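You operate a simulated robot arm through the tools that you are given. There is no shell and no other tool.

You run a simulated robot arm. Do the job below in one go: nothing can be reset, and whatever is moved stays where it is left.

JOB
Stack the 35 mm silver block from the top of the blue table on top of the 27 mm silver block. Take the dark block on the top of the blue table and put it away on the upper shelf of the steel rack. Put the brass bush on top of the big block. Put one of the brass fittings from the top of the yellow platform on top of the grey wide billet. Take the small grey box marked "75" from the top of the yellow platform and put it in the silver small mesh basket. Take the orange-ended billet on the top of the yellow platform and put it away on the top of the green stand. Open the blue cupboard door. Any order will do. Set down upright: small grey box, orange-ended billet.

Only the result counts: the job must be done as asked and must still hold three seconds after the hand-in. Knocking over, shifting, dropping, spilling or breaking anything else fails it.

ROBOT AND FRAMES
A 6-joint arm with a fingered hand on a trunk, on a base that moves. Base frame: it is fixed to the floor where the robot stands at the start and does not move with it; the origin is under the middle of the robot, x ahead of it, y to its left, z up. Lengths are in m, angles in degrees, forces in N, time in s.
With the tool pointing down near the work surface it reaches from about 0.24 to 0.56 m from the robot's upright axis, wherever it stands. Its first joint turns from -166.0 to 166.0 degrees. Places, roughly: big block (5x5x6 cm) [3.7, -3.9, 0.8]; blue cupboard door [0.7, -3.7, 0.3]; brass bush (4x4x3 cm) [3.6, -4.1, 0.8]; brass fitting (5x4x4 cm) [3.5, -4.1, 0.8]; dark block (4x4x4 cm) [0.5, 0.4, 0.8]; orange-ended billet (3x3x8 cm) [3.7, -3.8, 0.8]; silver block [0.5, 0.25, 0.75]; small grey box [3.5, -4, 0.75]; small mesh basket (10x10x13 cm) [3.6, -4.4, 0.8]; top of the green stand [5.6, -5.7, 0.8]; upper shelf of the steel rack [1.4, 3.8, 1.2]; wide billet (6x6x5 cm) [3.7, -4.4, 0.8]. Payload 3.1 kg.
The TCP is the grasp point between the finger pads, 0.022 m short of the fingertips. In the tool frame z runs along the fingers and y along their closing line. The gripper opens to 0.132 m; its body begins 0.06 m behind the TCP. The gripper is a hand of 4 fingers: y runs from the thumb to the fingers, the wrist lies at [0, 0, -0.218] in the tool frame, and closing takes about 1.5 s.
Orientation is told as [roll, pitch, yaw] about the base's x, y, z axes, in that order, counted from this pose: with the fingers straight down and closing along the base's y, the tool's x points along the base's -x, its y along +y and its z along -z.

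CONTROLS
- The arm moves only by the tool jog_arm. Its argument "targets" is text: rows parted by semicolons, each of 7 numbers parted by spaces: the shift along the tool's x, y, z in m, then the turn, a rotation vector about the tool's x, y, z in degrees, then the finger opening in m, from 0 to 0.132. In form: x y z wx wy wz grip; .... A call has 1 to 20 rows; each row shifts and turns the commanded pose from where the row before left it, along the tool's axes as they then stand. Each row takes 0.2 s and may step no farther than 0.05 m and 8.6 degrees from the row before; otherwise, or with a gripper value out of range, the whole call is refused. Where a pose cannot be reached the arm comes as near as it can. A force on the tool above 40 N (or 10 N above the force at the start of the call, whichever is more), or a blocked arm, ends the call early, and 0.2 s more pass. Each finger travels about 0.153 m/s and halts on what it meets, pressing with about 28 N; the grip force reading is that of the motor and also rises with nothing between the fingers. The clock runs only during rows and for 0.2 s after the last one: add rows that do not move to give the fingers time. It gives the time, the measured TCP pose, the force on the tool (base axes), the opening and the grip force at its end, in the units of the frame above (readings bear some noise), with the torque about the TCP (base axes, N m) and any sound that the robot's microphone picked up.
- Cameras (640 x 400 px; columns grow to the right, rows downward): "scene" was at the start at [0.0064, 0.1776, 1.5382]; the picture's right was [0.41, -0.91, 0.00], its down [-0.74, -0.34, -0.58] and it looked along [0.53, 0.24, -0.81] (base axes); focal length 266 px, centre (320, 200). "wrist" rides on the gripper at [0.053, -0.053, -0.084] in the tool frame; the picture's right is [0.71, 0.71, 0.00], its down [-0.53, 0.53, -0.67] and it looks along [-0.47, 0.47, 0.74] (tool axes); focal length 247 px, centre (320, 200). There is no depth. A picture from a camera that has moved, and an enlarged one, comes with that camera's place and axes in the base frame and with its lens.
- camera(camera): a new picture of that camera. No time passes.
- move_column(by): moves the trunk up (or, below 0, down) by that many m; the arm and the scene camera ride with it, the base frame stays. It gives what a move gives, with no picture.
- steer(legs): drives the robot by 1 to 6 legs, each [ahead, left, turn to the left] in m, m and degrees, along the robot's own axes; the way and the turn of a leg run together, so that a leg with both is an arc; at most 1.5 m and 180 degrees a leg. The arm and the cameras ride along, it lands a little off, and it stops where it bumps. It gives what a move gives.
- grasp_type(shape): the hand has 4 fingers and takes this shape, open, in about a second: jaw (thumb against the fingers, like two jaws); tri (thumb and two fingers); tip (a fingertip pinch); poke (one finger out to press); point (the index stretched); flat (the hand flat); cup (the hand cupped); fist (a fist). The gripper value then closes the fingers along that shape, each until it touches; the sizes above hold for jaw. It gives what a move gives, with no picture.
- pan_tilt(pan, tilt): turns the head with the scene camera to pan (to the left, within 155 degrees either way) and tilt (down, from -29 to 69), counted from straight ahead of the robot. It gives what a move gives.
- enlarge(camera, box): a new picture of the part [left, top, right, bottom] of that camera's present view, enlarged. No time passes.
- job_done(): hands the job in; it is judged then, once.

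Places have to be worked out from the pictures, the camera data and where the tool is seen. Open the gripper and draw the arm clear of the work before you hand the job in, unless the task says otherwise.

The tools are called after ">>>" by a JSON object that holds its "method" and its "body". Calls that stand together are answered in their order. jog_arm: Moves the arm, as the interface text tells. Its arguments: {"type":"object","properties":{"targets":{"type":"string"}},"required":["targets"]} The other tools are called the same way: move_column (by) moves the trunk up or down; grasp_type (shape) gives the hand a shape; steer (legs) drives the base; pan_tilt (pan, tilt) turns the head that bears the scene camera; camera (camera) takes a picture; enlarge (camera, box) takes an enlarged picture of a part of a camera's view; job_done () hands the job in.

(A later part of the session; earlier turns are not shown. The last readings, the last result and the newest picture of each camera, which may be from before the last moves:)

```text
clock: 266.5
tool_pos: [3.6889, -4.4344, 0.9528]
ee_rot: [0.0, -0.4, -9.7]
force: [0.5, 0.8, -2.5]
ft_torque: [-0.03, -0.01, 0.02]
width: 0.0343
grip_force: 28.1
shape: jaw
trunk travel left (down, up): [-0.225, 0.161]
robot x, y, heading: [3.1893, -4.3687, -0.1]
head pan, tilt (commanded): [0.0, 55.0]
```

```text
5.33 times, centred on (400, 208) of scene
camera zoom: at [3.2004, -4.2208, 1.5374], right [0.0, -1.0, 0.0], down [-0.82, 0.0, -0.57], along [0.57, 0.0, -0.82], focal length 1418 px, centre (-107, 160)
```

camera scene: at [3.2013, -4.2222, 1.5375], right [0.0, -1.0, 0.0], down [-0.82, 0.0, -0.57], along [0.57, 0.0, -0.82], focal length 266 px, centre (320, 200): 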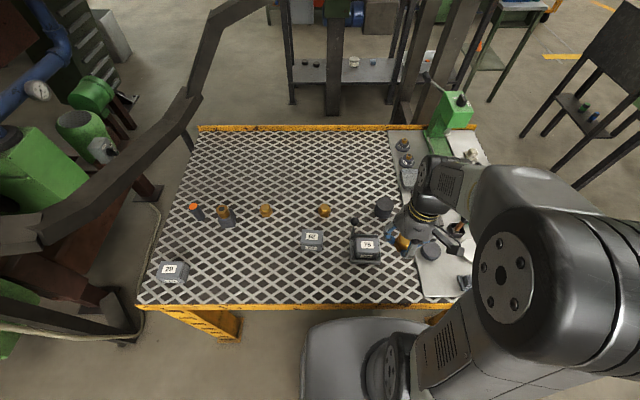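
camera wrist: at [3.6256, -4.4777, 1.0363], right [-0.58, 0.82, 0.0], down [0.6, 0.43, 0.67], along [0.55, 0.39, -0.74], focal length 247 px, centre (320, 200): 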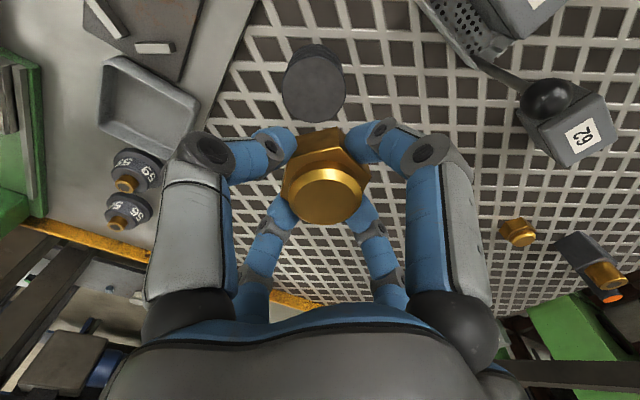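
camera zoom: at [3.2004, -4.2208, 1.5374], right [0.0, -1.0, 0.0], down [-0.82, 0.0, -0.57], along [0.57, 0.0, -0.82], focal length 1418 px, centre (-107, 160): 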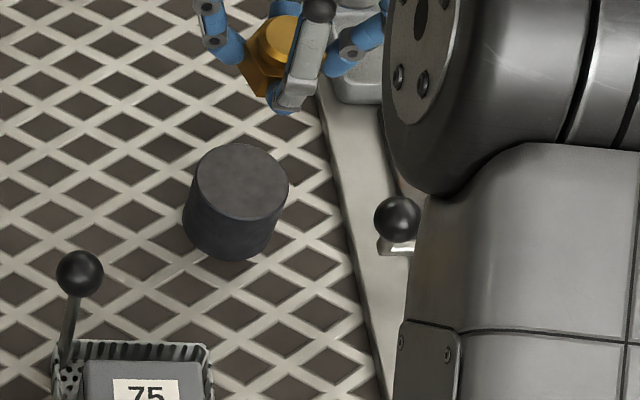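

The wide billet's top centre is at about (3.689, −4.438, 0.813). I correct a few mm and lower to just above it.

>>> {"method": "jog_arm", "body": {"targets": "-0.0039 -0.0049 0.03 0 0 0 0; 0 0 0.04 0 0 0 0; 0 0 0.028 0 0 0 0; 0 0 0 0 0 0 0"}}

>>> {"method": "enlarge", "body": {"camera": "scene", "box": [340, 170, 460, 245]}}

>>> {"method": "camera", "body": {"camera": "wrist"}}

```text
clock: 267.5
tool_pos: [3.6925, -4.4399, 0.853]
ee_rot: [-0.1, -0.4, -9.8]
force: [-0.6, -0.6, -2.8]
ft_torque: [-0.02, -0.03, -0.02]
width: 0.0342
grip_force: 27.9
shape: jaw
trunk travel left (down, up): [-0.225, 0.161]
robot x, y, heading: [3.1905, -4.3655, -0.3]
head pan, tilt (commanded): [0.0, 55.0]
```

```text
5.33 times, centred on (400, 208) of scene
camera zoom: at [3.2013, -4.2209, 1.5373], right [0.0, -1.0, 0.0], down [-0.82, 0.0, -0.57], along [0.57, 0.0, -0.82], focal length 1418 px, centre (-107, 160)
```

zoom: 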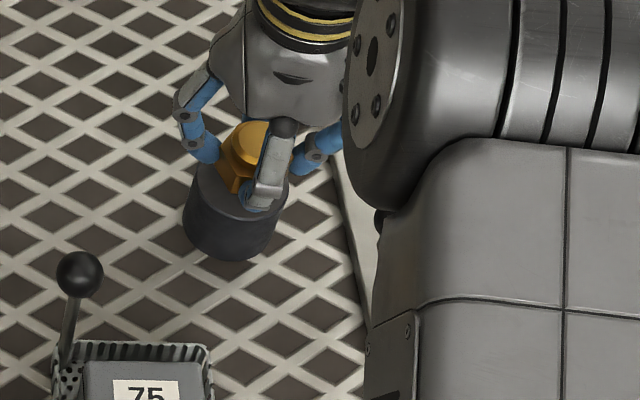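

```text
taken
camera wrist: at [3.6298, -4.4837, 0.9363], right [-0.58, 0.82, -0.01], down [0.6, 0.43, 0.67], along [0.55, 0.39, -0.74], focal length 247 px, centre (320, 200)
```

wrist: 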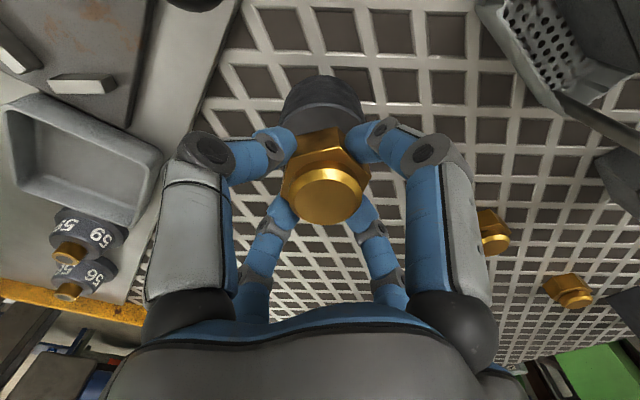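

>>> {"method": "jog_arm", "body": {"targets": "0 0 0.004 0 0 0 0; 0 0 0.003 0 0 0 0; 0 0 0 0 0 0 0"}}

>>> {"method": "jog_arm", "body": {"targets": "0 0 0.002 0 0 0 0; 0 0 0 0 0 0 0"}}

```text
clock: 268.3
tool_pos: [3.6936, -4.4387, 0.8447]
ee_rot: [-0.1, -0.5, -9.7]
force: [0.3, -0.9, -2.8]
ft_torque: [-0.02, 0.01, 0.02]
width: 0.0339
grip_force: 27.9
shape: jaw
trunk travel left (down, up): [-0.225, 0.161]
robot x, y, heading: [3.1859, -4.3702, -0.2]
head pan, tilt (commanded): [0.0, 55.0]
```

```text
clock: 268.9
tool_pos: [3.6926, -4.4378, 0.8428]
ee_rot: [0.0, -0.4, -9.7]
force: [0.6, 0.0, -2.1]
ft_torque: [-0.03, 0.01, 0.03]
width: 0.0341
grip_force: 28.3
shape: jaw
trunk travel left (down, up): [-0.225, 0.161]
robot x, y, heading: [3.1911, -4.3695, 0.0]
head pan, tilt (commanded): [0.0, 55.0]
```

Still no contact at 0.843; I continue in 2 mm steps.

>>> {"method": "jog_arm", "body": {"targets": "0 0 0.002 0 0 0 0; 0 0 0 0 0 0 0"}}

>>> {"method": "jog_arm", "body": {"targets": "0 0 0.0015 0 0 0 0; 0 0 0 0 0 0 0"}}

```text
clock: 269.5
tool_pos: [3.6918, -4.4392, 0.8408]
ee_rot: [0.0, -0.5, -9.7]
force: [0.5, 0.4, -2.8]
ft_torque: [-0.01, -0.04, -0.01]
width: 0.0343
grip_force: 28.4
shape: jaw
trunk travel left (down, up): [-0.225, 0.161]
robot x, y, heading: [3.19, -4.3689, -0.1]
head pan, tilt (commanded): [0.0, 55.0]
```

```text
clock: 270.1
tool_pos: [3.6931, -4.4388, 0.8389]
ee_rot: [0.0, -0.4, -9.7]
force: [-1.0, 0.9, -2.8]
ft_torque: [0.0, -0.02, -0.02]
width: 0.0343
grip_force: 27.8
shape: jaw
trunk travel left (down, up): [-0.225, 0.161]
robot x, y, heading: [3.1884, -4.3679, -0.0]
head pan, tilt (commanded): [0.0, 55.0]
```

>>> {"method": "jog_arm", "body": {"targets": "0 0 0.002 0 0 0 0; 0 0 0 0 0 0 0"}}

>>> {"method": "enlarge", "body": {"camera": "scene", "box": [360, 170, 440, 220]}}

```text
clock: 270.7
tool_pos: [3.6922, -4.4378, 0.837]
ee_rot: [0.0, -0.5, -9.7]
force: [-0.3, -0.2, 0.3]
ft_torque: [-0.02, 0.04, -0.01]
width: 0.0342
grip_force: 27.9
shape: jaw
trunk travel left (down, up): [-0.225, 0.161]
robot x, y, heading: [3.188, -4.3667, -0.1]
head pan, tilt (commanded): [0.0, 55.0]
```

```text
8.00 times, centred on (400, 195) of scene
camera zoom: at [3.2013, -4.221, 1.5374], right [0.0, -1.0, 0.0], down [-0.82, 0.0, -0.57], along [0.57, 0.0, -0.82], focal length 2128 px, centre (-320, 240)
```

zoom: 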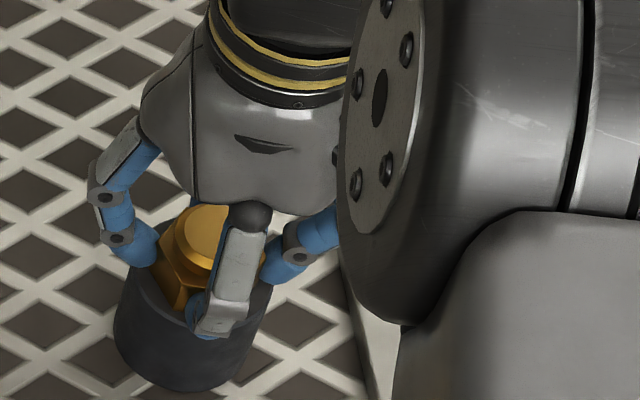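

Force is just changing, so contact begins at 0.837. I press 1 mm more and release.

>>> {"method": "jog_arm", "body": {"targets": "0 0 0.001 0 0 0 0; 0 0 0 0 0 0 0.036; 0 0 0 0 0 0 0.045; 0 0 0 0 0 0 0.055; 0 0 0 0 0 0 0.065; 0 0 0 0 0 0 0.07; 0 0 0 0 0 0 0.07"}}

>>> {"method": "camera", "body": {"camera": "wrist"}}

>>> {"method": "jog_arm", "body": {"targets": "0 0 -0.01 0 0 0 0.07; 0 0 -0.02 0 0 0 0.07; 0 0 -0.03 0 0 0 0.08; 0 0 -0.04 0 0 0 0.085; 0 0 -0.03 0 0 0 0.085; 0 0 0 0 0 0 0.085"}}

>>> {"method": "camera", "body": {"camera": "wrist"}}

>>> {"method": "enlarge", "body": {"camera": "scene", "box": [340, 170, 460, 245]}}

```text
clock: 272.3
tool_pos: [3.692, -4.4389, 0.8359]
ee_rot: [0.0, -0.5, -9.7]
force: [-0.3, -0.3, -0.1]
ft_torque: [0.03, -0.01, 0.01]
width: 0.0693
grip_force: 0.1
shape: jaw
trunk travel left (down, up): [-0.225, 0.161]
robot x, y, heading: [3.1896, -4.3667, -0.1]
head pan, tilt (commanded): [0.0, 55.0]
```

```text
taken
camera wrist: at [3.6295, -4.4816, 0.9202], right [-0.58, 0.82, -0.01], down [0.6, 0.43, 0.67], along [0.55, 0.39, -0.74], focal length 247 px, centre (320, 200)
```

wrist: 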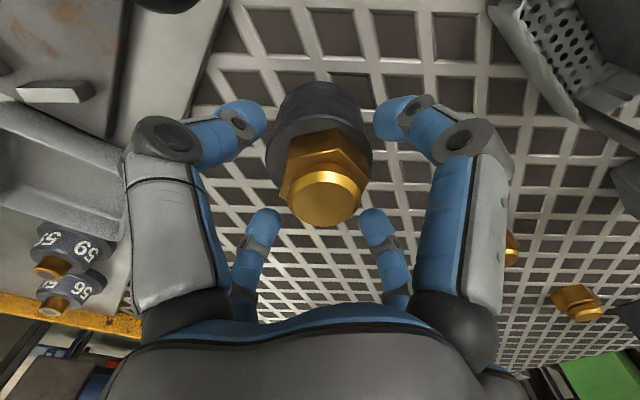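

```text
clock: 273.7
tool_pos: [3.6936, -4.4385, 0.9665]
ee_rot: [0.0, -0.5, -9.7]
force: [0.5, 0.6, -0.1]
ft_torque: [0.02, 0.0, -0.02]
width: 0.0845
grip_force: 0.1
shape: jaw
trunk travel left (down, up): [-0.225, 0.161]
robot x, y, heading: [3.1877, -4.3663, -0.3]
head pan, tilt (commanded): [0.0, 55.0]
```

```text
taken
camera wrist: at [3.6307, -4.4826, 1.05], right [-0.58, 0.82, -0.01], down [0.6, 0.43, 0.67], along [0.55, 0.39, -0.74], focal length 247 px, centre (320, 200)
```

wrist: 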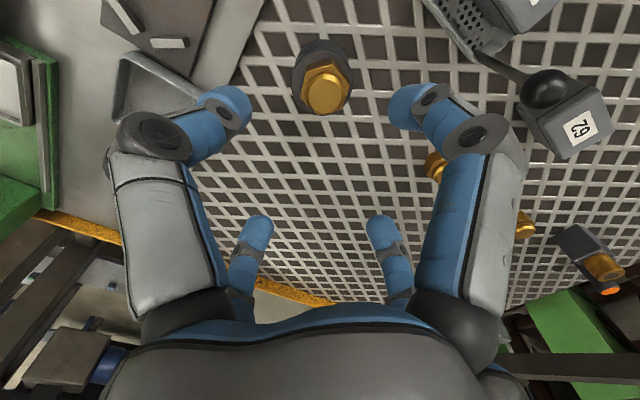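

```text
5.33 times, centred on (400, 208) of scene
camera zoom: at [3.2013, -4.221, 1.5373], right [0.0, -1.0, 0.0], down [-0.82, 0.0, -0.57], along [0.57, 0.0, -0.82], focal length 1418 px, centre (-107, 160)
```

zoom: 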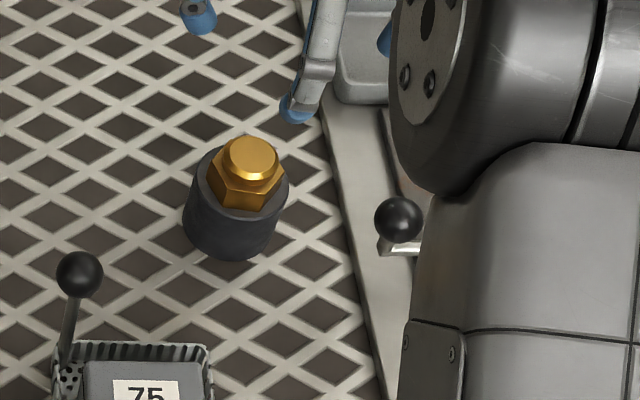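

The fitting stands on the wide billet. I retract the arm and drive back left 0.3 m for the orange-ended billet.

>>> {"method": "jog_arm", "body": {"targets": "0.0394 -0.0067 -0.01 0 0 0 0.085; 0.0394 -0.0067 -0.01 0 0 0 0.085; 0.0394 -0.0067 -0.01 0 0 0 0.085; 0.0394 -0.0067 -0.01 0 0 0 0.085; 0.0394 -0.0067 -0.01 0 0 0 0.085; 0 0 0 0 0 0 0.085"}}

>>> {"method": "steer", "body": {"legs": [[0, 0.295, 0.1]]}}

>>> {"method": "enlarge", "body": {"camera": "scene", "box": [240, 180, 360, 255]}}

>>> {"method": "camera", "body": {"camera": "scene"}}

```text
clock: 275.1
tool_pos: [3.4913, -4.4387, 1.0136]
ee_rot: [0.0, -0.5, -9.7]
force: [0.6, -1.1, -0.3]
ft_torque: [0.02, 0.04, 0.03]
width: 0.0846
grip_force: 0.1
shape: jaw
trunk travel left (down, up): [-0.225, 0.161]
robot x, y, heading: [3.1882, -4.3705, -0.4]
head pan, tilt (commanded): [0.0, 55.0]
```

```text
clock: 277.1
tool_pos: [3.4929, -4.1446, 1.0129]
ee_rot: [0.0, -0.6, -9.6]
force: [0.8, 0.4, 0.0]
ft_torque: [-0.03, 0.02, 0.02]
width: 0.0844
grip_force: 0.1
shape: jaw
trunk travel left (down, up): [-0.225, 0.161]
robot x, y, heading: [3.1862, -4.0734, -0.3]
head pan, tilt (commanded): [0.0, 55.0]
```

```text
5.33 times, centred on (300, 218) of scene
camera zoom: at [3.2016, -3.9263, 1.5372], right [0.0, -1.0, 0.0], down [-0.82, 0.0, -0.57], along [0.57, 0.0, -0.82], focal length 1418 px, centre (427, 107)
```

zoom: 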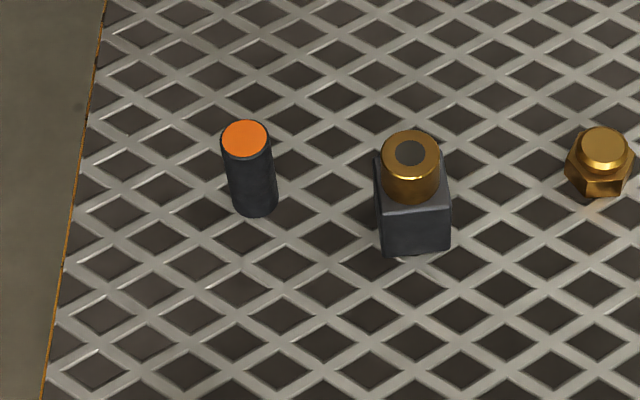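

```text
taken
camera scene: at [3.2016, -3.9263, 1.5372], right [0.0, -1.0, 0.0], down [-0.82, 0.0, -0.57], along [0.57, 0.0, -0.82], focal length 266 px, centre (320, 200)
```

scene: 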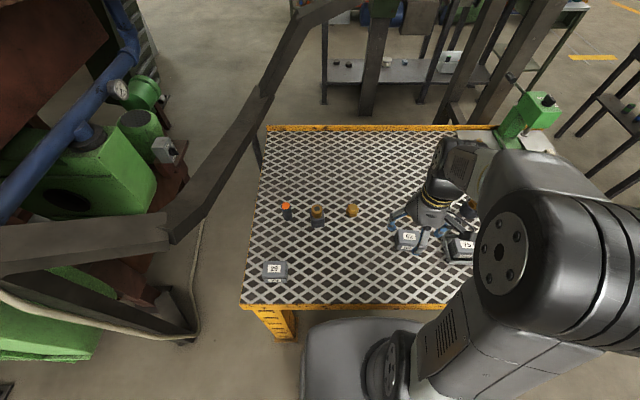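

The billet stands at (3.675, −3.817), 28 mm thick and about 67 mm tall (top z≈0.827). I move above it and turn the hand so the fingers point away from the big block.

>>> {"method": "jog_arm", "body": {"targets": "-0.0139 0.0393 0.009 0 0 0 0.08; -0.0139 0.0393 0.009 0 0 0 0.08; -0.0139 0.0393 0.009 0 0 0 0.08; -0.0139 0.0393 0.009 0 0 0 0.08; -0.0139 0.0393 0.009 0 0 0 0.08; -0.0139 0.0393 0.009 0 0 0 0.08; -0.0139 0.0393 0.009 0 0 0 0.08; -0.0139 0.0393 0.009 0 0 0 0.08; -0.0139 0.0393 0.009 0 0 0 0.08; 0 0 0 0 0 -7.43 0.075; 0 0 0 0 0 -7.43 0.075; 0 0 0 0 0 -7.43 0.075; 0 0 0 0 0 -7.43 0.075; 0 0 0 0 0 -7.43 0.075; 0 0 0 0 0 -7.43 0.075; 0 0 0 0 0 0 0.075"}}

>>> {"method": "camera", "body": {"camera": "wrist"}}

>>> {"method": "enlarge", "body": {"camera": "wrist", "box": [240, 40, 400, 140]}}

>>> {"method": "camera", "body": {"camera": "scene"}}

```text
clock: 280.5
tool_pos: [3.6748, -3.8169, 0.9318]
ee_rot: [-0.3, -0.3, 35.1]
force: [0.4, -0.2, 0.0]
ft_torque: [0.0, 0.01, 0.03]
width: 0.0752
grip_force: 0.0
shape: jaw
trunk travel left (down, up): [-0.225, 0.161]
robot x, y, heading: [3.1883, -4.0758, 0.2]
head pan, tilt (commanded): [0.0, 55.0]
```

```text
taken
camera wrist: at [3.6605, -3.8907, 1.0166], right [-0.99, 0.17, -0.01], down [0.12, 0.73, 0.67], along [0.12, 0.66, -0.74], focal length 247 px, centre (320, 200)
```

wrist: 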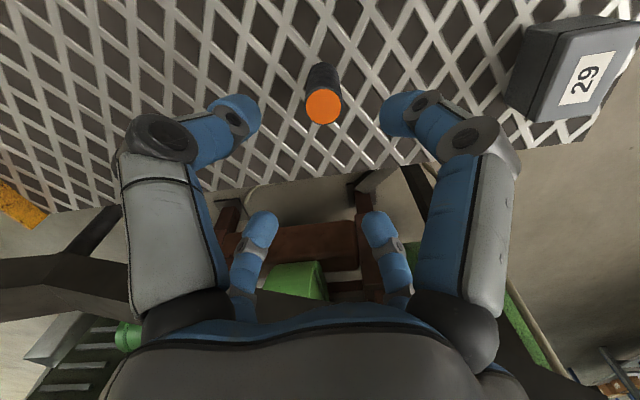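

```text
4.00 times, centred on (320, 90) of wrist
camera zoom: at [3.6605, -3.8907, 1.0166], right [-0.99, 0.17, -0.01], down [0.12, 0.73, 0.67], along [0.12, 0.66, -0.74], focal length 988 px, centre (320, 640)
```

zoom: 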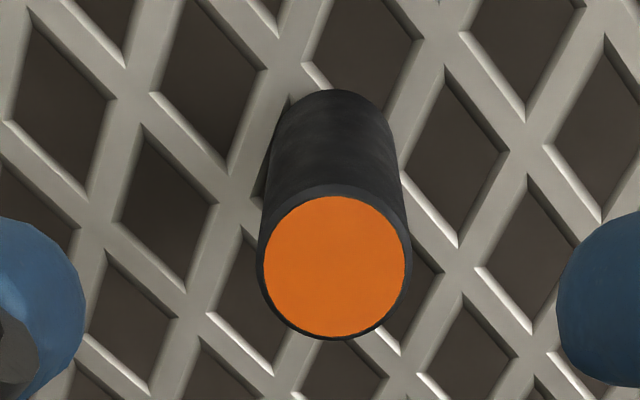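

```text
taken
camera scene: at [3.2016, -3.9275, 1.5373], right [0.0, -1.0, 0.0], down [-0.82, 0.0, -0.57], along [0.57, 0.0, -0.82], focal length 266 px, centre (320, 200)
```

scene: 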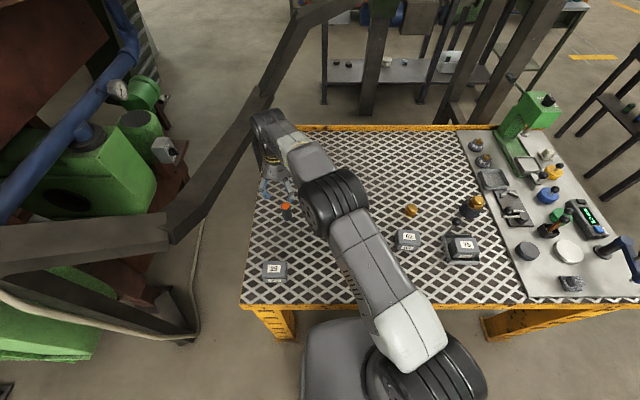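

Aligned within 2 mm. I descend to z≈0.80 and close on the billet.

>>> {"method": "jog_arm", "body": {"targets": "0.001 0 0.04 0 0 0 0.07; 0 0 0.04 0 0 0 0.07; 0 0 0.03 0 0 0 0.07; 0 0 0.02 0 0 0 0.07; 0 0 0 0 0 0 0.07"}}

>>> {"method": "camera", "body": {"camera": "wrist"}}

>>> {"method": "jog_arm", "body": {"targets": "0 0 0 0 0 0 0.05; 0 0 0 0 0 0 0.03; 0 0 0 0 0 0 0; 0 0 0 0 0 0 0; 0 0 0 0 0 0 0; 0 0 0 0 0 0 0; 0 0 0 0 0 0 0"}}

>>> {"method": "camera", "body": {"camera": "wrist"}}

```text
clock: 281.7
tool_pos: [3.6762, -3.8188, 0.8024]
ee_rot: [-0.2, -0.4, 35.0]
force: [-1.4, 0.0, -0.1]
ft_torque: [0.01, -0.01, 0.02]
width: 0.0707
grip_force: 0.1
shape: jaw
trunk travel left (down, up): [-0.225, 0.161]
robot x, y, heading: [3.1924, -4.0729, -0.2]
head pan, tilt (commanded): [0.0, 55.0]
```

```text
taken
camera wrist: at [3.6614, -3.8922, 0.8865], right [-0.98, 0.17, -0.01], down [0.12, 0.73, 0.67], along [0.12, 0.66, -0.74], focal length 247 px, centre (320, 200)
```

wrist: 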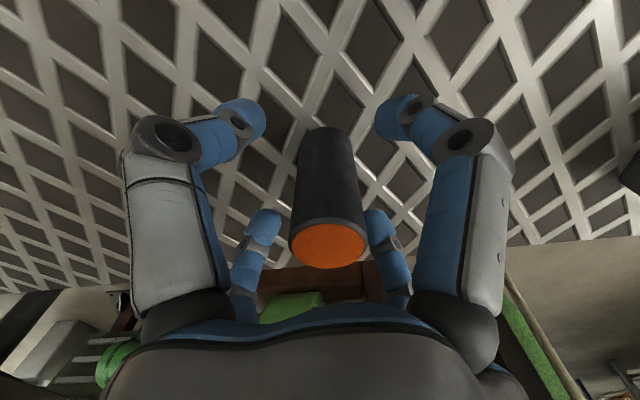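

```text
clock: 283.3
tool_pos: [3.6766, -3.8184, 0.8015]
ee_rot: [-0.3, -0.3, 35.0]
force: [0.8, -0.1, -0.5]
ft_torque: [0.01, -0.01, 0.01]
width: 0.0225
grip_force: 28.3
shape: jaw
trunk travel left (down, up): [-0.225, 0.161]
robot x, y, heading: [3.1863, -4.0759, -0.1]
head pan, tilt (commanded): [0.0, 55.0]
```

```text
taken
camera wrist: at [3.6616, -3.892, 0.8864], right [-0.98, 0.17, -0.01], down [0.12, 0.73, 0.67], along [0.12, 0.66, -0.74], focal length 247 px, centre (320, 200)
```

wrist: 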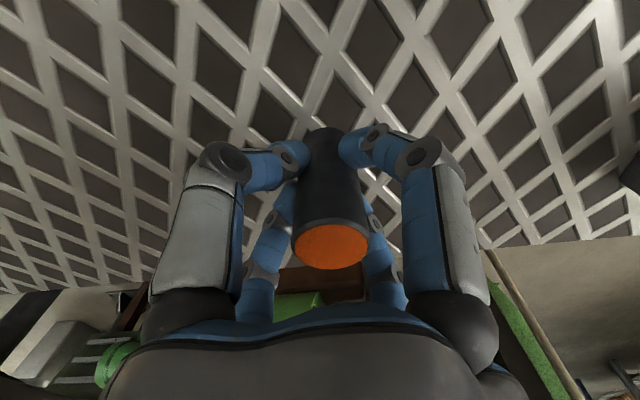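

The billet is gripped upright. I lift it straight up and retract over the platform toward the robot.

>>> {"method": "jog_arm", "body": {"targets": "0 0 -0.01 0 0 0 0; 0 0 -0.02 0 0 0 0; 0 0 -0.03 0 0 0 0; 0 0 -0.04 0 0 0 0; 0 0 -0.04 0 0 0 0; 0 0 -0.04 0 0 0 0; 0 0 -0.02 0 0 0 0; 0 0 0 0 0 0 0"}}

>>> {"method": "camera", "body": {"camera": "wrist"}}

>>> {"method": "camera", "body": {"camera": "scene"}}

```text
clock: 285.1
tool_pos: [3.6755, -3.8158, 1.0027]
ee_rot: [-0.3, -0.2, 35.1]
force: [-0.4, -0.6, -4.4]
ft_torque: [0.0, -0.06, -0.01]
width: 0.0225
grip_force: 27.5
shape: jaw
trunk travel left (down, up): [-0.225, 0.161]
robot x, y, heading: [3.1906, -4.0749, -0.0]
head pan, tilt (commanded): [0.0, 55.0]
```

```text
taken
camera wrist: at [3.6604, -3.89, 1.0865], right [-0.98, 0.17, -0.01], down [0.12, 0.73, 0.67], along [0.12, 0.66, -0.74], focal length 247 px, centre (320, 200)
```

wrist: 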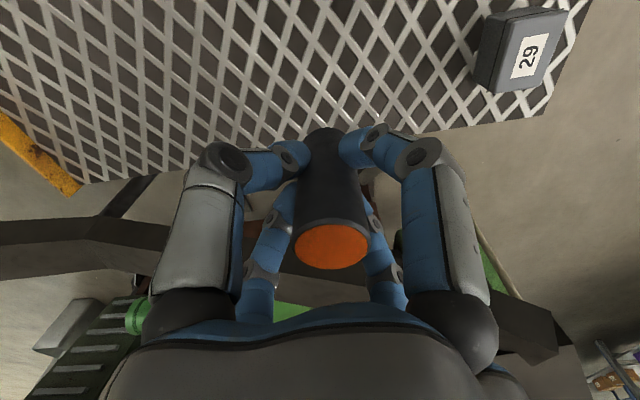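

```text
taken
camera scene: at [3.2021, -3.9273, 1.5373], right [0.0, -1.0, 0.0], down [-0.82, 0.0, -0.57], along [0.57, 0.0, -0.82], focal length 266 px, centre (320, 200)
```

scene: 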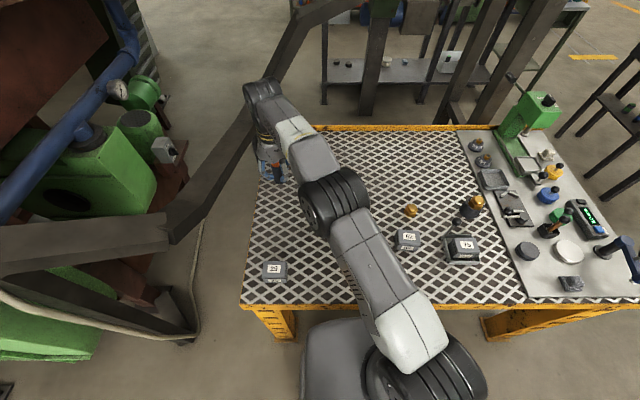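

Held securely. I retract over the platform, back away from it, and look toward the green stand at about (5.6, −5.7).

>>> {"method": "jog_arm", "body": {"targets": "0.0408 -0.0122 -0.007 0 0 0 0; 0.0408 -0.0122 -0.007 0 0 0 0; 0.0408 -0.0122 -0.007 0 0 0 0; 0.0408 -0.0122 -0.007 0 0 0 0; 0.0408 -0.0122 -0.007 0 0 0 0; 0.0408 -0.0122 -0.007 0 0 0 0; 0.0408 -0.0122 -0.007 0 0 0 0; 0 0 0 0 0 0 0"}}

>>> {"method": "steer", "body": {"legs": [[-0.7, 0, 0]]}}

>>> {"method": "pan_tilt", "body": {"pan": -30, "tilt": 15}}

>>> {"method": "camera", "body": {"camera": "scene"}}

>>> {"method": "enlarge", "body": {"camera": "scene", "box": [200, 100, 440, 250]}}

```text
clock: 286.9
tool_pos: [3.4891, -4.0516, 1.0495]
ee_rot: [-0.3, -0.3, 35.0]
force: [0.5, 0.1, -4.1]
ft_torque: [-0.02, 0.0, -0.01]
width: 0.0219
grip_force: 28.0
shape: jaw
trunk travel left (down, up): [-0.225, 0.161]
robot x, y, heading: [3.1878, -4.0712, 0.1]
head pan, tilt (commanded): [0.0, 55.0]
```

```text
clock: 290.8
tool_pos: [2.7792, -4.052, 1.0492]
ee_rot: [-0.4, -0.4, 35.1]
force: [0.0, 0.9, -3.5]
ft_torque: [-0.01, -0.03, 0.02]
width: 0.0222
grip_force: 28.2
shape: jaw
trunk travel left (down, up): [-0.225, 0.161]
robot x, y, heading: [2.483, -4.0718, -0.1]
head pan, tilt (commanded): [0.0, 55.0]
```

```text
clock: 291.9
tool_pos: [2.7813, -4.0515, 1.0503]
ee_rot: [-0.3, -0.3, 35.1]
force: [0.9, 0.8, -3.6]
ft_torque: [-0.01, -0.01, 0.02]
width: 0.0219
grip_force: 28.6
shape: jaw
trunk travel left (down, up): [-0.225, 0.161]
robot x, y, heading: [2.4804, -4.0731, -0.0]
head pan, tilt (commanded): [-30.0, 15.0]
```

```text
taken
camera scene: at [2.5022, -3.9739, 1.5975], right [-0.5, -0.87, 0.0], down [-0.23, 0.13, -0.97], along [0.84, -0.48, -0.26], focal length 266 px, centre (320, 200)
```

scene: 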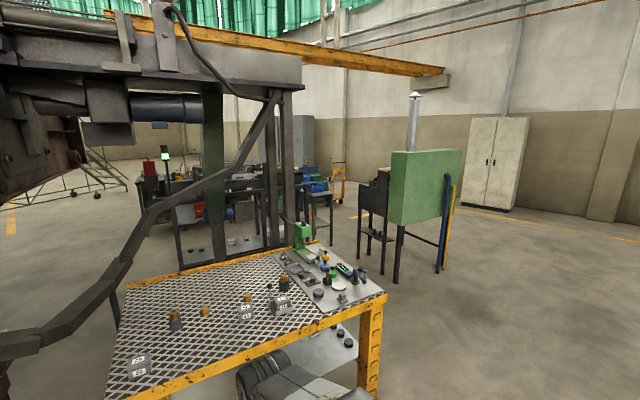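

```text
2.67 times, centred on (320, 175) of scene
camera zoom: at [2.5022, -3.9739, 1.5975], right [-0.5, -0.87, 0.0], down [-0.23, 0.13, -0.97], along [0.84, -0.48, -0.26], focal length 709 px, centre (320, 267)
```

zoom: 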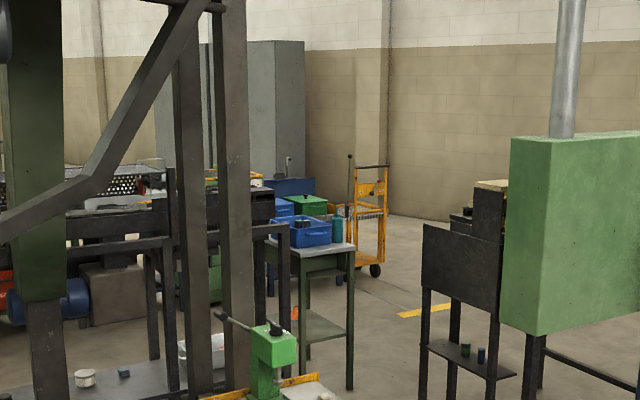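

The green stand (dark green legs, blue tub and teal bottle on top) has its near edge at about x=5.37, y −5.35…−5.8. I sidestep south to y≈−5.45 and look east along the passage between the platform and the green furnace.

>>> {"method": "steer", "body": {"legs": [[0, -1.38, 0]]}}

>>> {"method": "pan_tilt", "body": {"pan": 0, "tilt": 18}}

>>> {"method": "camera", "body": {"camera": "scene"}}

>>> {"method": "enlarge", "body": {"camera": "scene", "box": [200, 100, 440, 250]}}

```text
clock: 298.7
tool_pos: [2.7906, -5.4212, 1.05]
ee_rot: [-0.3, -0.4, 36.0]
force: [0.3, 0.3, -4.6]
ft_torque: [0.01, -0.01, 0.0]
width: 0.0221
grip_force: 27.8
shape: jaw
trunk travel left (down, up): [-0.225, 0.161]
robot x, y, heading: [2.4956, -5.4487, 0.6]
head pan, tilt (commanded): [-30.0, 15.0]
```

```text
clock: 299.7
tool_pos: [2.7912, -5.4216, 1.05]
ee_rot: [-0.3, -0.3, 36.0]
force: [0.8, 0.0, -3.8]
ft_torque: [-0.01, -0.02, 0.0]
width: 0.0219
grip_force: 28.1
shape: jaw
trunk travel left (down, up): [-0.225, 0.161]
robot x, y, heading: [2.4919, -5.4525, 0.8]
head pan, tilt (commanded): [0.0, 18.0]
```

```text
taken
camera scene: at [2.5233, -5.3014, 1.5927], right [0.01, -1.0, 0.0], down [-0.31, 0.0, -0.95], along [0.95, 0.01, -0.31], focal length 266 px, centre (320, 200)
```

scene: 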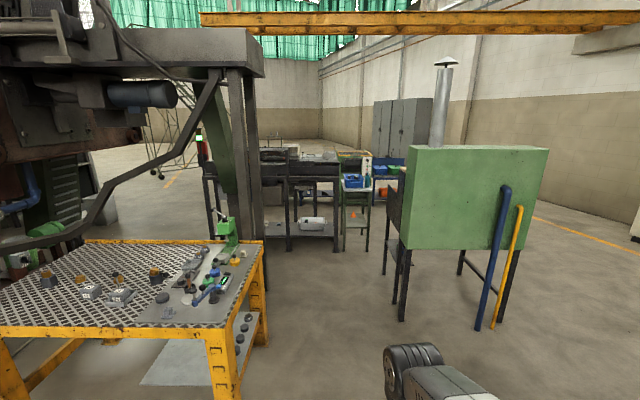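

```text
2.67 times, centred on (320, 175) of scene
camera zoom: at [2.5233, -5.3014, 1.5927], right [0.01, -1.0, 0.0], down [-0.31, 0.0, -0.95], along [0.95, 0.01, -0.31], focal length 709 px, centre (320, 267)
```

zoom: 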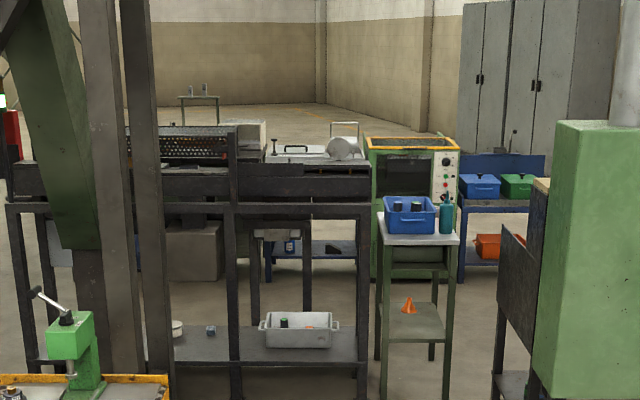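

The stand's top (z≈0.75–0.8) has a free strip about 15 cm deep in front of the blue tub. I drive along the passage in two legs, staying midway between the platform and the furnace.

>>> {"method": "steer", "body": {"legs": [[1.25, -0.03, -0.7], [1.0, -0.06, 0]]}}

>>> {"method": "pan_tilt", "body": {"pan": 0, "tilt": 40}}

>>> {"method": "camera", "body": {"camera": "scene"}}

```text
clock: 310.9
tool_pos: [5.0654, -5.497, 1.0506]
ee_rot: [-0.3, -0.4, 36.2]
force: [0.2, -0.2, -3.9]
ft_torque: [-0.03, 0.0, 0.01]
width: 0.0224
grip_force: 27.5
shape: jaw
trunk travel left (down, up): [-0.225, 0.161]
robot x, y, heading: [4.7693, -5.5288, 0.9]
head pan, tilt (commanded): [0.0, 18.0]
```

```text
clock: 311.8
tool_pos: [5.0661, -5.4958, 1.0487]
ee_rot: [-0.3, -0.3, 36.1]
force: [0.6, 1.0, -4.7]
ft_torque: [0.02, 0.0, 0.01]
width: 0.022
grip_force: 27.8
shape: jaw
trunk travel left (down, up): [-0.225, 0.161]
robot x, y, heading: [4.7668, -5.5261, 1.3]
head pan, tilt (commanded): [0.0, 40.0]
```

```text
taken
camera scene: at [4.7899, -5.3771, 1.5581], right [0.02, -1.0, 0.0], down [-0.64, -0.01, -0.77], along [0.77, 0.01, -0.64], focal length 266 px, centre (320, 200)
```

scene: 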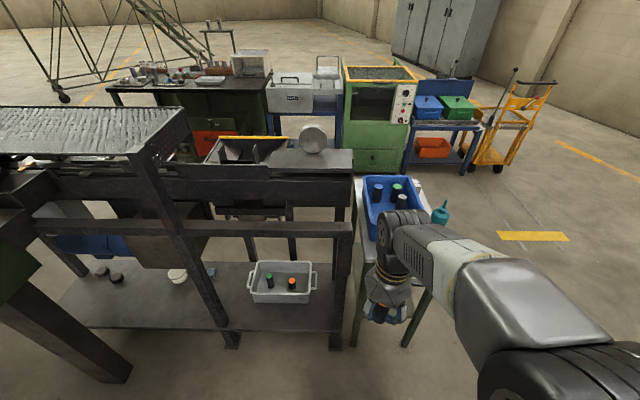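

The arm hides the front of the stand. I swing it a little to the left to see the free strip.

>>> {"method": "jog_arm", "body": {"targets": "-0.0124 0.0395 0 0 0 0 0; -0.0124 0.0395 0 0 0 0 0; -0.0124 0.0395 0 0 0 0 0; -0.0124 0.0395 0 0 0 0 0; -0.0124 0.0395 0 0 0 0 0; 0 0 0 0 0 0 0"}}

>>> {"method": "pan_tilt", "body": {"pan": -15, "tilt": 45}}

>>> {"method": "camera", "body": {"camera": "scene"}}

>>> {"method": "enlarge", "body": {"camera": "scene", "box": [240, 120, 400, 220]}}

```text
clock: 313.2
tool_pos: [4.9999, -5.3003, 1.051]
ee_rot: [-0.3, -0.3, 36.3]
force: [0.1, -0.7, -3.8]
ft_torque: [0.02, -0.01, 0.02]
width: 0.022
grip_force: 28.4
shape: jaw
trunk travel left (down, up): [-0.225, 0.161]
robot x, y, heading: [4.7669, -5.5253, 1.1]
head pan, tilt (commanded): [0.0, 40.0]
```

```text
clock: 313.9
tool_pos: [4.9994, -5.3, 1.0496]
ee_rot: [-0.4, -0.3, 36.2]
force: [1.0, 0.1, -4.8]
ft_torque: [-0.01, -0.02, -0.02]
width: 0.0222
grip_force: 28.0
shape: jaw
trunk travel left (down, up): [-0.225, 0.161]
robot x, y, heading: [4.7641, -5.5217, 1.2]
head pan, tilt (commanded): [-15.0, 45.0]
```

```text
taken
camera scene: at [4.7837, -5.3979, 1.5507], right [-0.24, -0.97, 0.0], down [-0.69, 0.17, -0.71], along [0.69, -0.17, -0.71], focal length 266 px, centre (320, 200)
```

scene: 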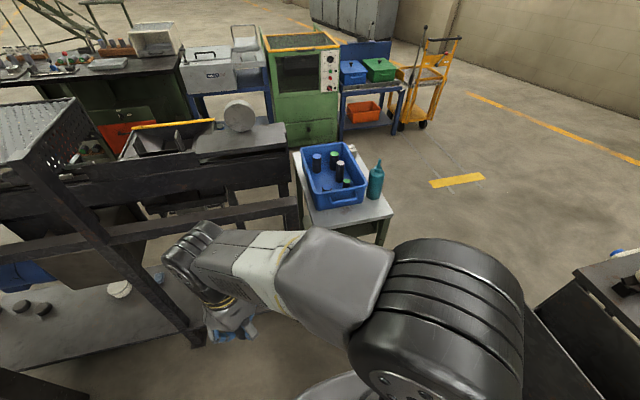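

```text
4.00 times, centred on (320, 170) of scene
camera zoom: at [4.7837, -5.3979, 1.5507], right [-0.24, -0.97, 0.0], down [-0.69, 0.17, -0.71], along [0.69, -0.17, -0.71], focal length 1064 px, centre (320, 320)
```

zoom: 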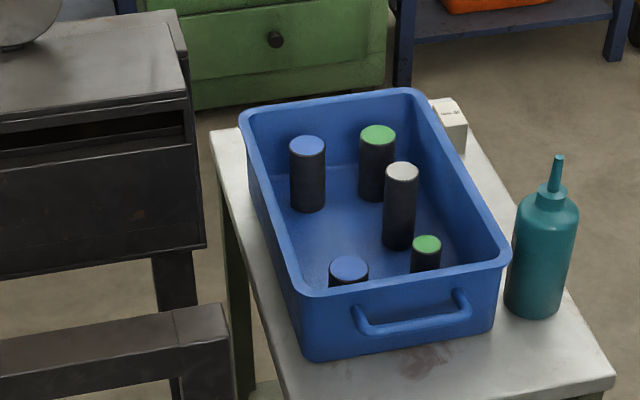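

The stand's top is at z≈0.785; the blue tub with other billets and a teal bottle occupy most of it. The free front-right corner near (5.40, −5.80) suits the billet. I bring the arm back to centre and drive closer.

>>> {"method": "jog_arm", "body": {"targets": "0.0124 -0.0395 0 0 0 0 0; 0.0124 -0.0395 0 0 0 0 0; 0.0124 -0.0395 0 0 0 0 0; 0.0124 -0.0395 0 0 0 0 0; 0.0124 -0.0395 0 0 0 0 0; 0.0124 -0.0395 0 0 0 0 0; 0.0124 -0.0395 0 0 0 0 0; 0 0 0 0 0 0 0"}}

>>> {"method": "steer", "body": {"legs": [[0.175, -0.08, -1.2]]}}

>>> {"method": "camera", "body": {"camera": "wrist"}}

>>> {"method": "camera", "body": {"camera": "scene"}}

```text
clock: 315.7
tool_pos: [5.0935, -5.5758, 1.0509]
ee_rot: [-0.3, -0.2, 36.1]
force: [0.7, 0.4, -3.9]
ft_torque: [0.05, -0.02, 0.0]
width: 0.0221
grip_force: 28.0
shape: jaw
trunk travel left (down, up): [-0.225, 0.161]
robot x, y, heading: [4.767, -5.5227, 1.0]
head pan, tilt (commanded): [-15.0, 45.0]
```

```text
clock: 317.3
tool_pos: [5.2714, -5.6623, 1.0511]
ee_rot: [-0.2, -0.3, 35.0]
force: [0.9, -0.4, -3.8]
ft_torque: [0.03, -0.03, 0.02]
width: 0.0219
grip_force: 28.1
shape: jaw
trunk travel left (down, up): [-0.225, 0.161]
robot x, y, heading: [4.9432, -5.6089, -0.2]
head pan, tilt (commanded): [-15.0, 45.0]
```

```text
taken
camera wrist: at [5.2569, -5.7363, 1.1347], right [-0.98, 0.17, -0.01], down [0.12, 0.73, 0.67], along [0.12, 0.66, -0.74], focal length 247 px, centre (320, 200)
```

wrist: 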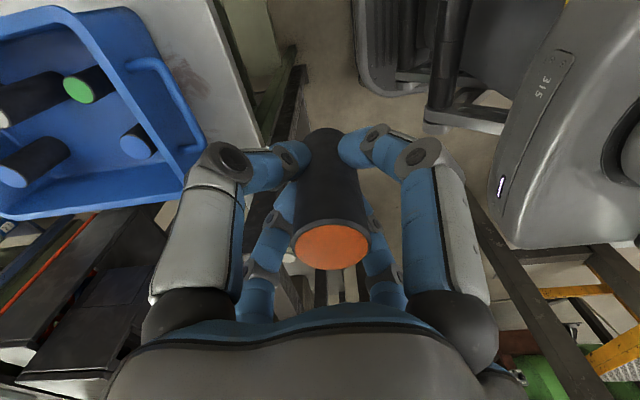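

```text
taken
camera scene: at [4.9654, -5.4791, 1.5508], right [-0.26, -0.97, 0.0], down [-0.68, 0.18, -0.71], along [0.68, -0.18, -0.71], focal length 266 px, centre (320, 200)
```

scene: 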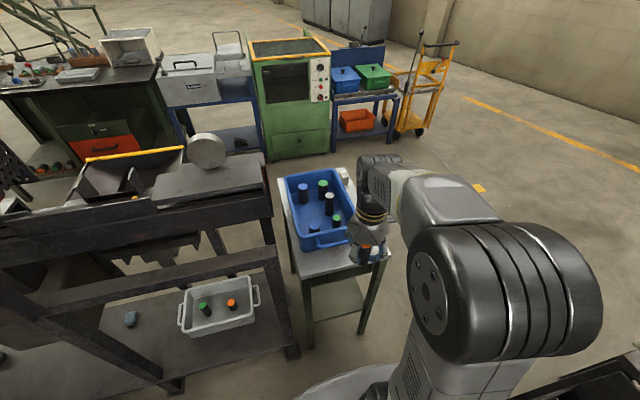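

>>> {"method": "enlarge", "body": {"camera": "scene", "box": [270, 190, 430, 290]}}

>>> {"method": "enlarge", "body": {"camera": "wrist", "box": [120, 0, 320, 125]}}

```text
4.00 times, centred on (350, 240) of scene
camera zoom: at [4.9654, -5.4791, 1.5508], right [-0.26, -0.97, 0.0], down [-0.68, 0.18, -0.71], along [0.68, -0.18, -0.71], focal length 1064 px, centre (200, 40)
```

zoom: 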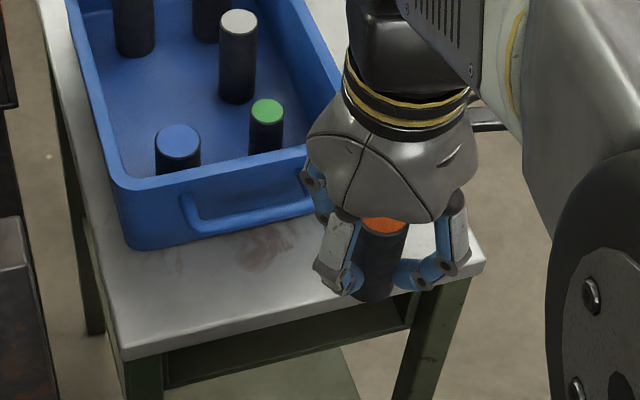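

```text
3.20 times, centred on (220, 62) of wrist
camera zoom: at [5.2569, -5.7363, 1.1347], right [-0.98, 0.17, -0.01], down [0.12, 0.73, 0.67], along [0.12, 0.66, -0.74], focal length 790 px, centre (640, 640)
```

zoom: 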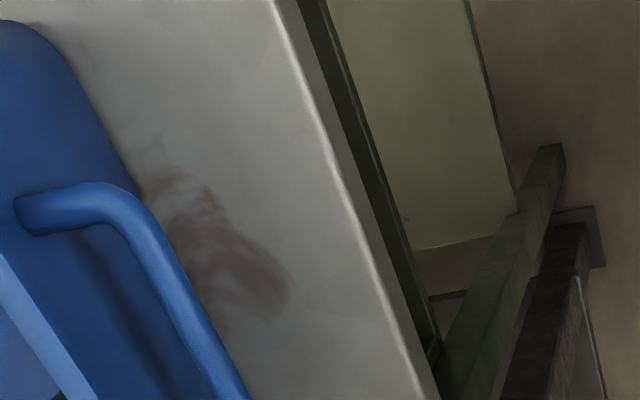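

Stand front edge is x≈5.386, right edge y≈−5.841, the bottle at about (5.50, −5.80), tub corner near (5.463, −5.745). I turn the hand to −42° (one finger toward the tub corner, none at the bottle) and move over (5.411, −5.812) at height.

>>> {"method": "jog_arm", "body": {"targets": "0 0 0 0 0 8.55 0; 0 0 0 0 0 8.55 0; 0 0 0 0 0 8.55 0; 0 0 0 0 0 8.55 0; 0 0 0 0 0 8.55 0; 0 0 0 0 0 8.55 0; 0 0 0 0 0 8.55 0; 0 0 0 0 0 8.55 0; 0 0 0 0 0 8.55 0; -0.0404 -0.0028 0 0 0 0 0; -0.0404 -0.0028 0 0 0 0 0; -0.0404 -0.0028 0 0 0 0 0; -0.0404 -0.0028 0 0 0 0 0; -0.0404 -0.0028 0 0 0 0 0; 0 0 0 0 0 0 0"}}

>>> {"method": "camera", "body": {"camera": "wrist"}}

>>> {"method": "enlarge", "body": {"camera": "scene", "box": [270, 160, 430, 260]}}

```text
clock: 320.5
tool_pos: [5.4086, -5.8061, 1.0539]
ee_rot: [0.3, -0.4, -41.9]
force: [0.1, 0.2, -3.4]
ft_torque: [-0.02, 0.06, 0.04]
width: 0.0221
grip_force: 28.1
shape: jaw
trunk travel left (down, up): [-0.225, 0.161]
robot x, y, heading: [4.9459, -5.6037, -0.2]
head pan, tilt (commanded): [-15.0, 45.0]
```

```text
taken
camera wrist: at [5.3326, -5.8105, 1.1375], right [-0.05, 1.0, 0.0], down [0.74, 0.04, 0.67], along [0.67, 0.04, -0.74], focal length 247 px, centre (320, 200)
```

wrist: 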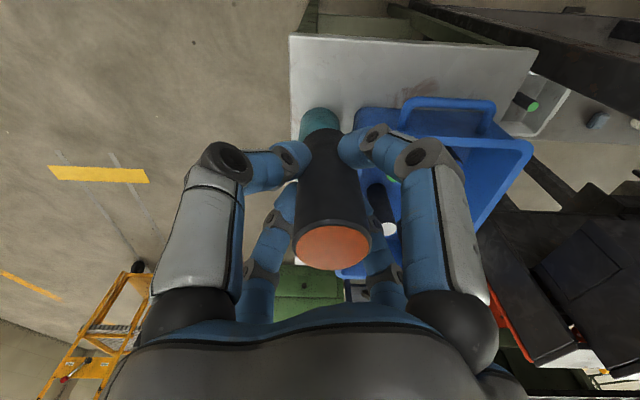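

```text
4.00 times, centred on (350, 210) of scene
camera zoom: at [4.9632, -5.4779, 1.5507], right [-0.26, -0.97, 0.0], down [-0.68, 0.18, -0.71], along [0.68, -0.18, -0.71], focal length 1064 px, centre (200, 160)
```

zoom: 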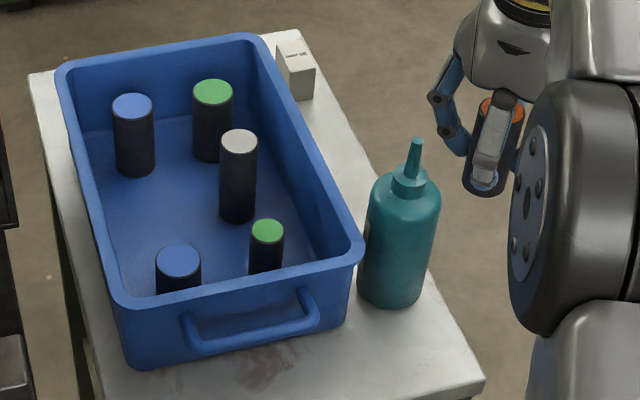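

The wrist view confirms the stand's corner at (5.388, −5.842), with the bottle and tub clear of the hand. I shift by (+3, −7) mm and lower to z≈0.90, then check clearances.

>>> {"method": "jog_arm", "body": {"targets": "-0.0069 -0.0032 0.03 0 0 0 0; 0 0 0.04 0 0 0 0; 0 0 0.04 0 0 0 0; 0 0 0.04 0 0 0 0; 0 0 0 0 0 0 0"}}

>>> {"method": "camera", "body": {"camera": "wrist"}}

>>> {"method": "enlarge", "body": {"camera": "scene", "box": [310, 190, 430, 265]}}

```text
clock: 321.7
tool_pos: [5.4139, -5.8143, 0.9024]
ee_rot: [0.3, -0.4, -41.8]
force: [0.0, -0.3, -3.9]
ft_torque: [-0.01, -0.02, 0.04]
width: 0.0218
grip_force: 28.2
shape: jaw
trunk travel left (down, up): [-0.225, 0.161]
robot x, y, heading: [4.9432, -5.604, -0.3]
head pan, tilt (commanded): [-15.0, 45.0]
```

```text
taken
camera wrist: at [5.3371, -5.8181, 0.9858], right [-0.05, 1.0, 0.0], down [0.74, 0.04, 0.67], along [0.67, 0.04, -0.74], focal length 247 px, centre (320, 200)
```

wrist: 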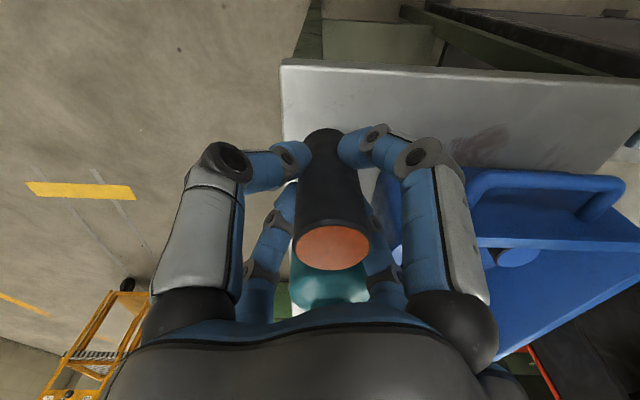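

```text
5.33 times, centred on (370, 228) of scene
camera zoom: at [4.9638, -5.4785, 1.5508], right [-0.26, -0.97, 0.0], down [-0.68, 0.18, -0.71], along [0.68, -0.18, -0.71], focal length 1418 px, centre (53, 53)
```

zoom: 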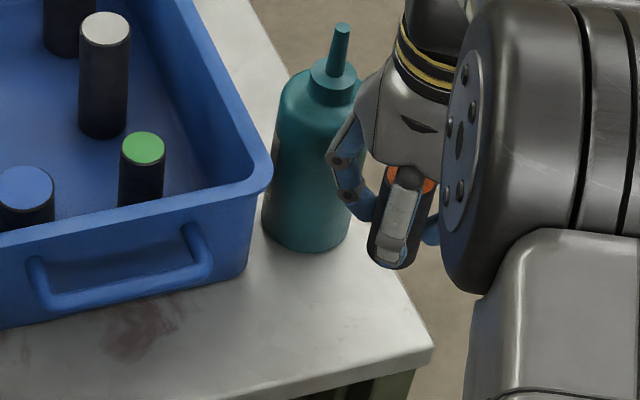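

Clear on all sides. I lower to just above contact.

>>> {"method": "jog_arm", "body": {"targets": "0 0 0.025 0 0 0 0; 0 0 0.025 0 0 0 0; 0 0 0.014 0 0 0 0; 0 0 0 0 0 0 0"}}

>>> {"method": "camera", "body": {"camera": "wrist"}}

>>> {"method": "enlarge", "body": {"camera": "scene", "box": [310, 190, 430, 265]}}

```text
clock: 322.7
tool_pos: [5.4152, -5.8145, 0.8387]
ee_rot: [0.3, -0.5, -41.9]
force: [-1.2, 0.6, -4.4]
ft_torque: [-0.02, 0.01, 0.05]
width: 0.0217
grip_force: 27.3
shape: jaw
trunk travel left (down, up): [-0.225, 0.161]
robot x, y, heading: [4.9427, -5.6028, -0.1]
head pan, tilt (commanded): [-15.0, 45.0]
```

```text
taken
camera wrist: at [5.3378, -5.8189, 0.922], right [-0.05, 1.0, 0.0], down [0.74, 0.04, 0.67], along [0.67, 0.04, -0.74], focal length 247 px, centre (320, 200)
```

wrist: 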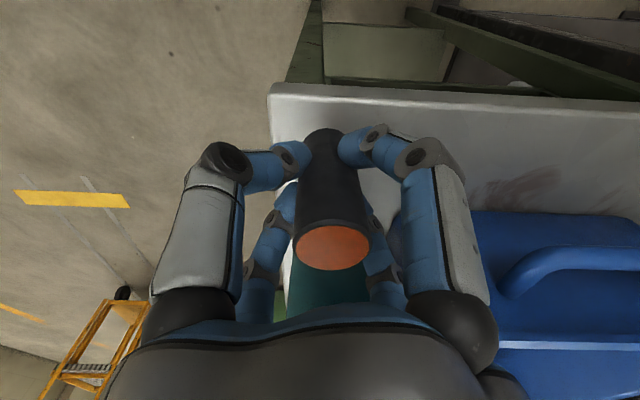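

```text
5.33 times, centred on (370, 228) of scene
camera zoom: at [4.9641, -5.4786, 1.5508], right [-0.26, -0.97, 0.0], down [-0.68, 0.18, -0.71], along [0.68, -0.18, -0.71], focal length 1418 px, centre (53, 53)
```

zoom: 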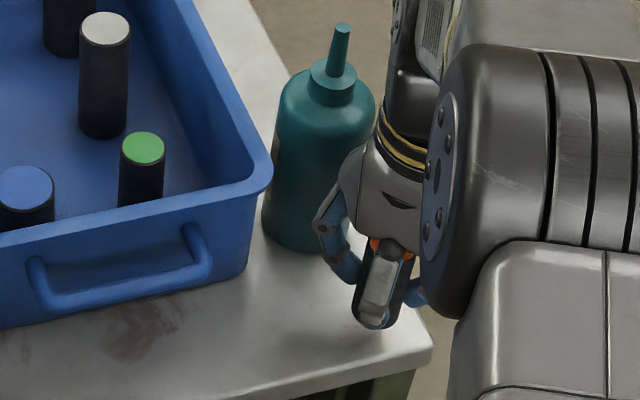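

>>> {"method": "jog_arm", "body": {"targets": "0 0 0.004 0 0 0 0; 0 0 0.003 0 0 0 0; 0 0 0 0 0 0 0"}}

>>> {"method": "jog_arm", "body": {"targets": "0 0 0.002 0 0 0 0; 0 0 0 0 0 0 0"}}

```text
clock: 323.5
tool_pos: [5.415, -5.8152, 0.8325]
ee_rot: [0.4, -0.3, -41.9]
force: [-0.9, -0.1, -4.5]
ft_torque: [-0.01, 0.01, 0.0]
width: 0.0217
grip_force: 27.5
shape: jaw
trunk travel left (down, up): [-0.225, 0.161]
robot x, y, heading: [4.9434, -5.6018, -0.2]
head pan, tilt (commanded): [-15.0, 45.0]
```

```text
clock: 324.1
tool_pos: [5.4161, -5.8143, 0.8292]
ee_rot: [0.3, -0.2, -41.9]
force: [1.3, 0.4, -4.1]
ft_torque: [0.0, 0.0, 0.03]
width: 0.022
grip_force: 27.9
shape: jaw
trunk travel left (down, up): [-0.225, 0.161]
robot x, y, heading: [4.9472, -5.604, -0.0]
head pan, tilt (commanded): [-15.0, 45.0]
```

>>> {"method": "jog_arm", "body": {"targets": "0 0 0.002 0 0 0 0; 0 0 0 0 0 0 0"}}

>>> {"method": "jog_arm", "body": {"targets": "0 0 0.002 0 0 0 0; 0 0 0 0 0 0 0"}}

```text
clock: 324.7
tool_pos: [5.4154, -5.8161, 0.8274]
ee_rot: [0.2, -0.3, -41.8]
force: [0.4, 0.1, -4.3]
ft_torque: [-0.02, 0.03, 0.01]
width: 0.0216
grip_force: 27.9
shape: jaw
trunk travel left (down, up): [-0.225, 0.161]
robot x, y, heading: [4.9446, -5.6033, -0.1]
head pan, tilt (commanded): [-15.0, 45.0]
```

```text
clock: 325.3
tool_pos: [5.416, -5.8151, 0.8247]
ee_rot: [0.4, -0.4, -41.8]
force: [0.0, 0.5, -3.1]
ft_torque: [-0.03, 0.0, 0.01]
width: 0.0219
grip_force: 28.8
shape: jaw
trunk travel left (down, up): [-0.225, 0.161]
robot x, y, heading: [4.9459, -5.6075, -0.2]
head pan, tilt (commanded): [-15.0, 45.0]
```

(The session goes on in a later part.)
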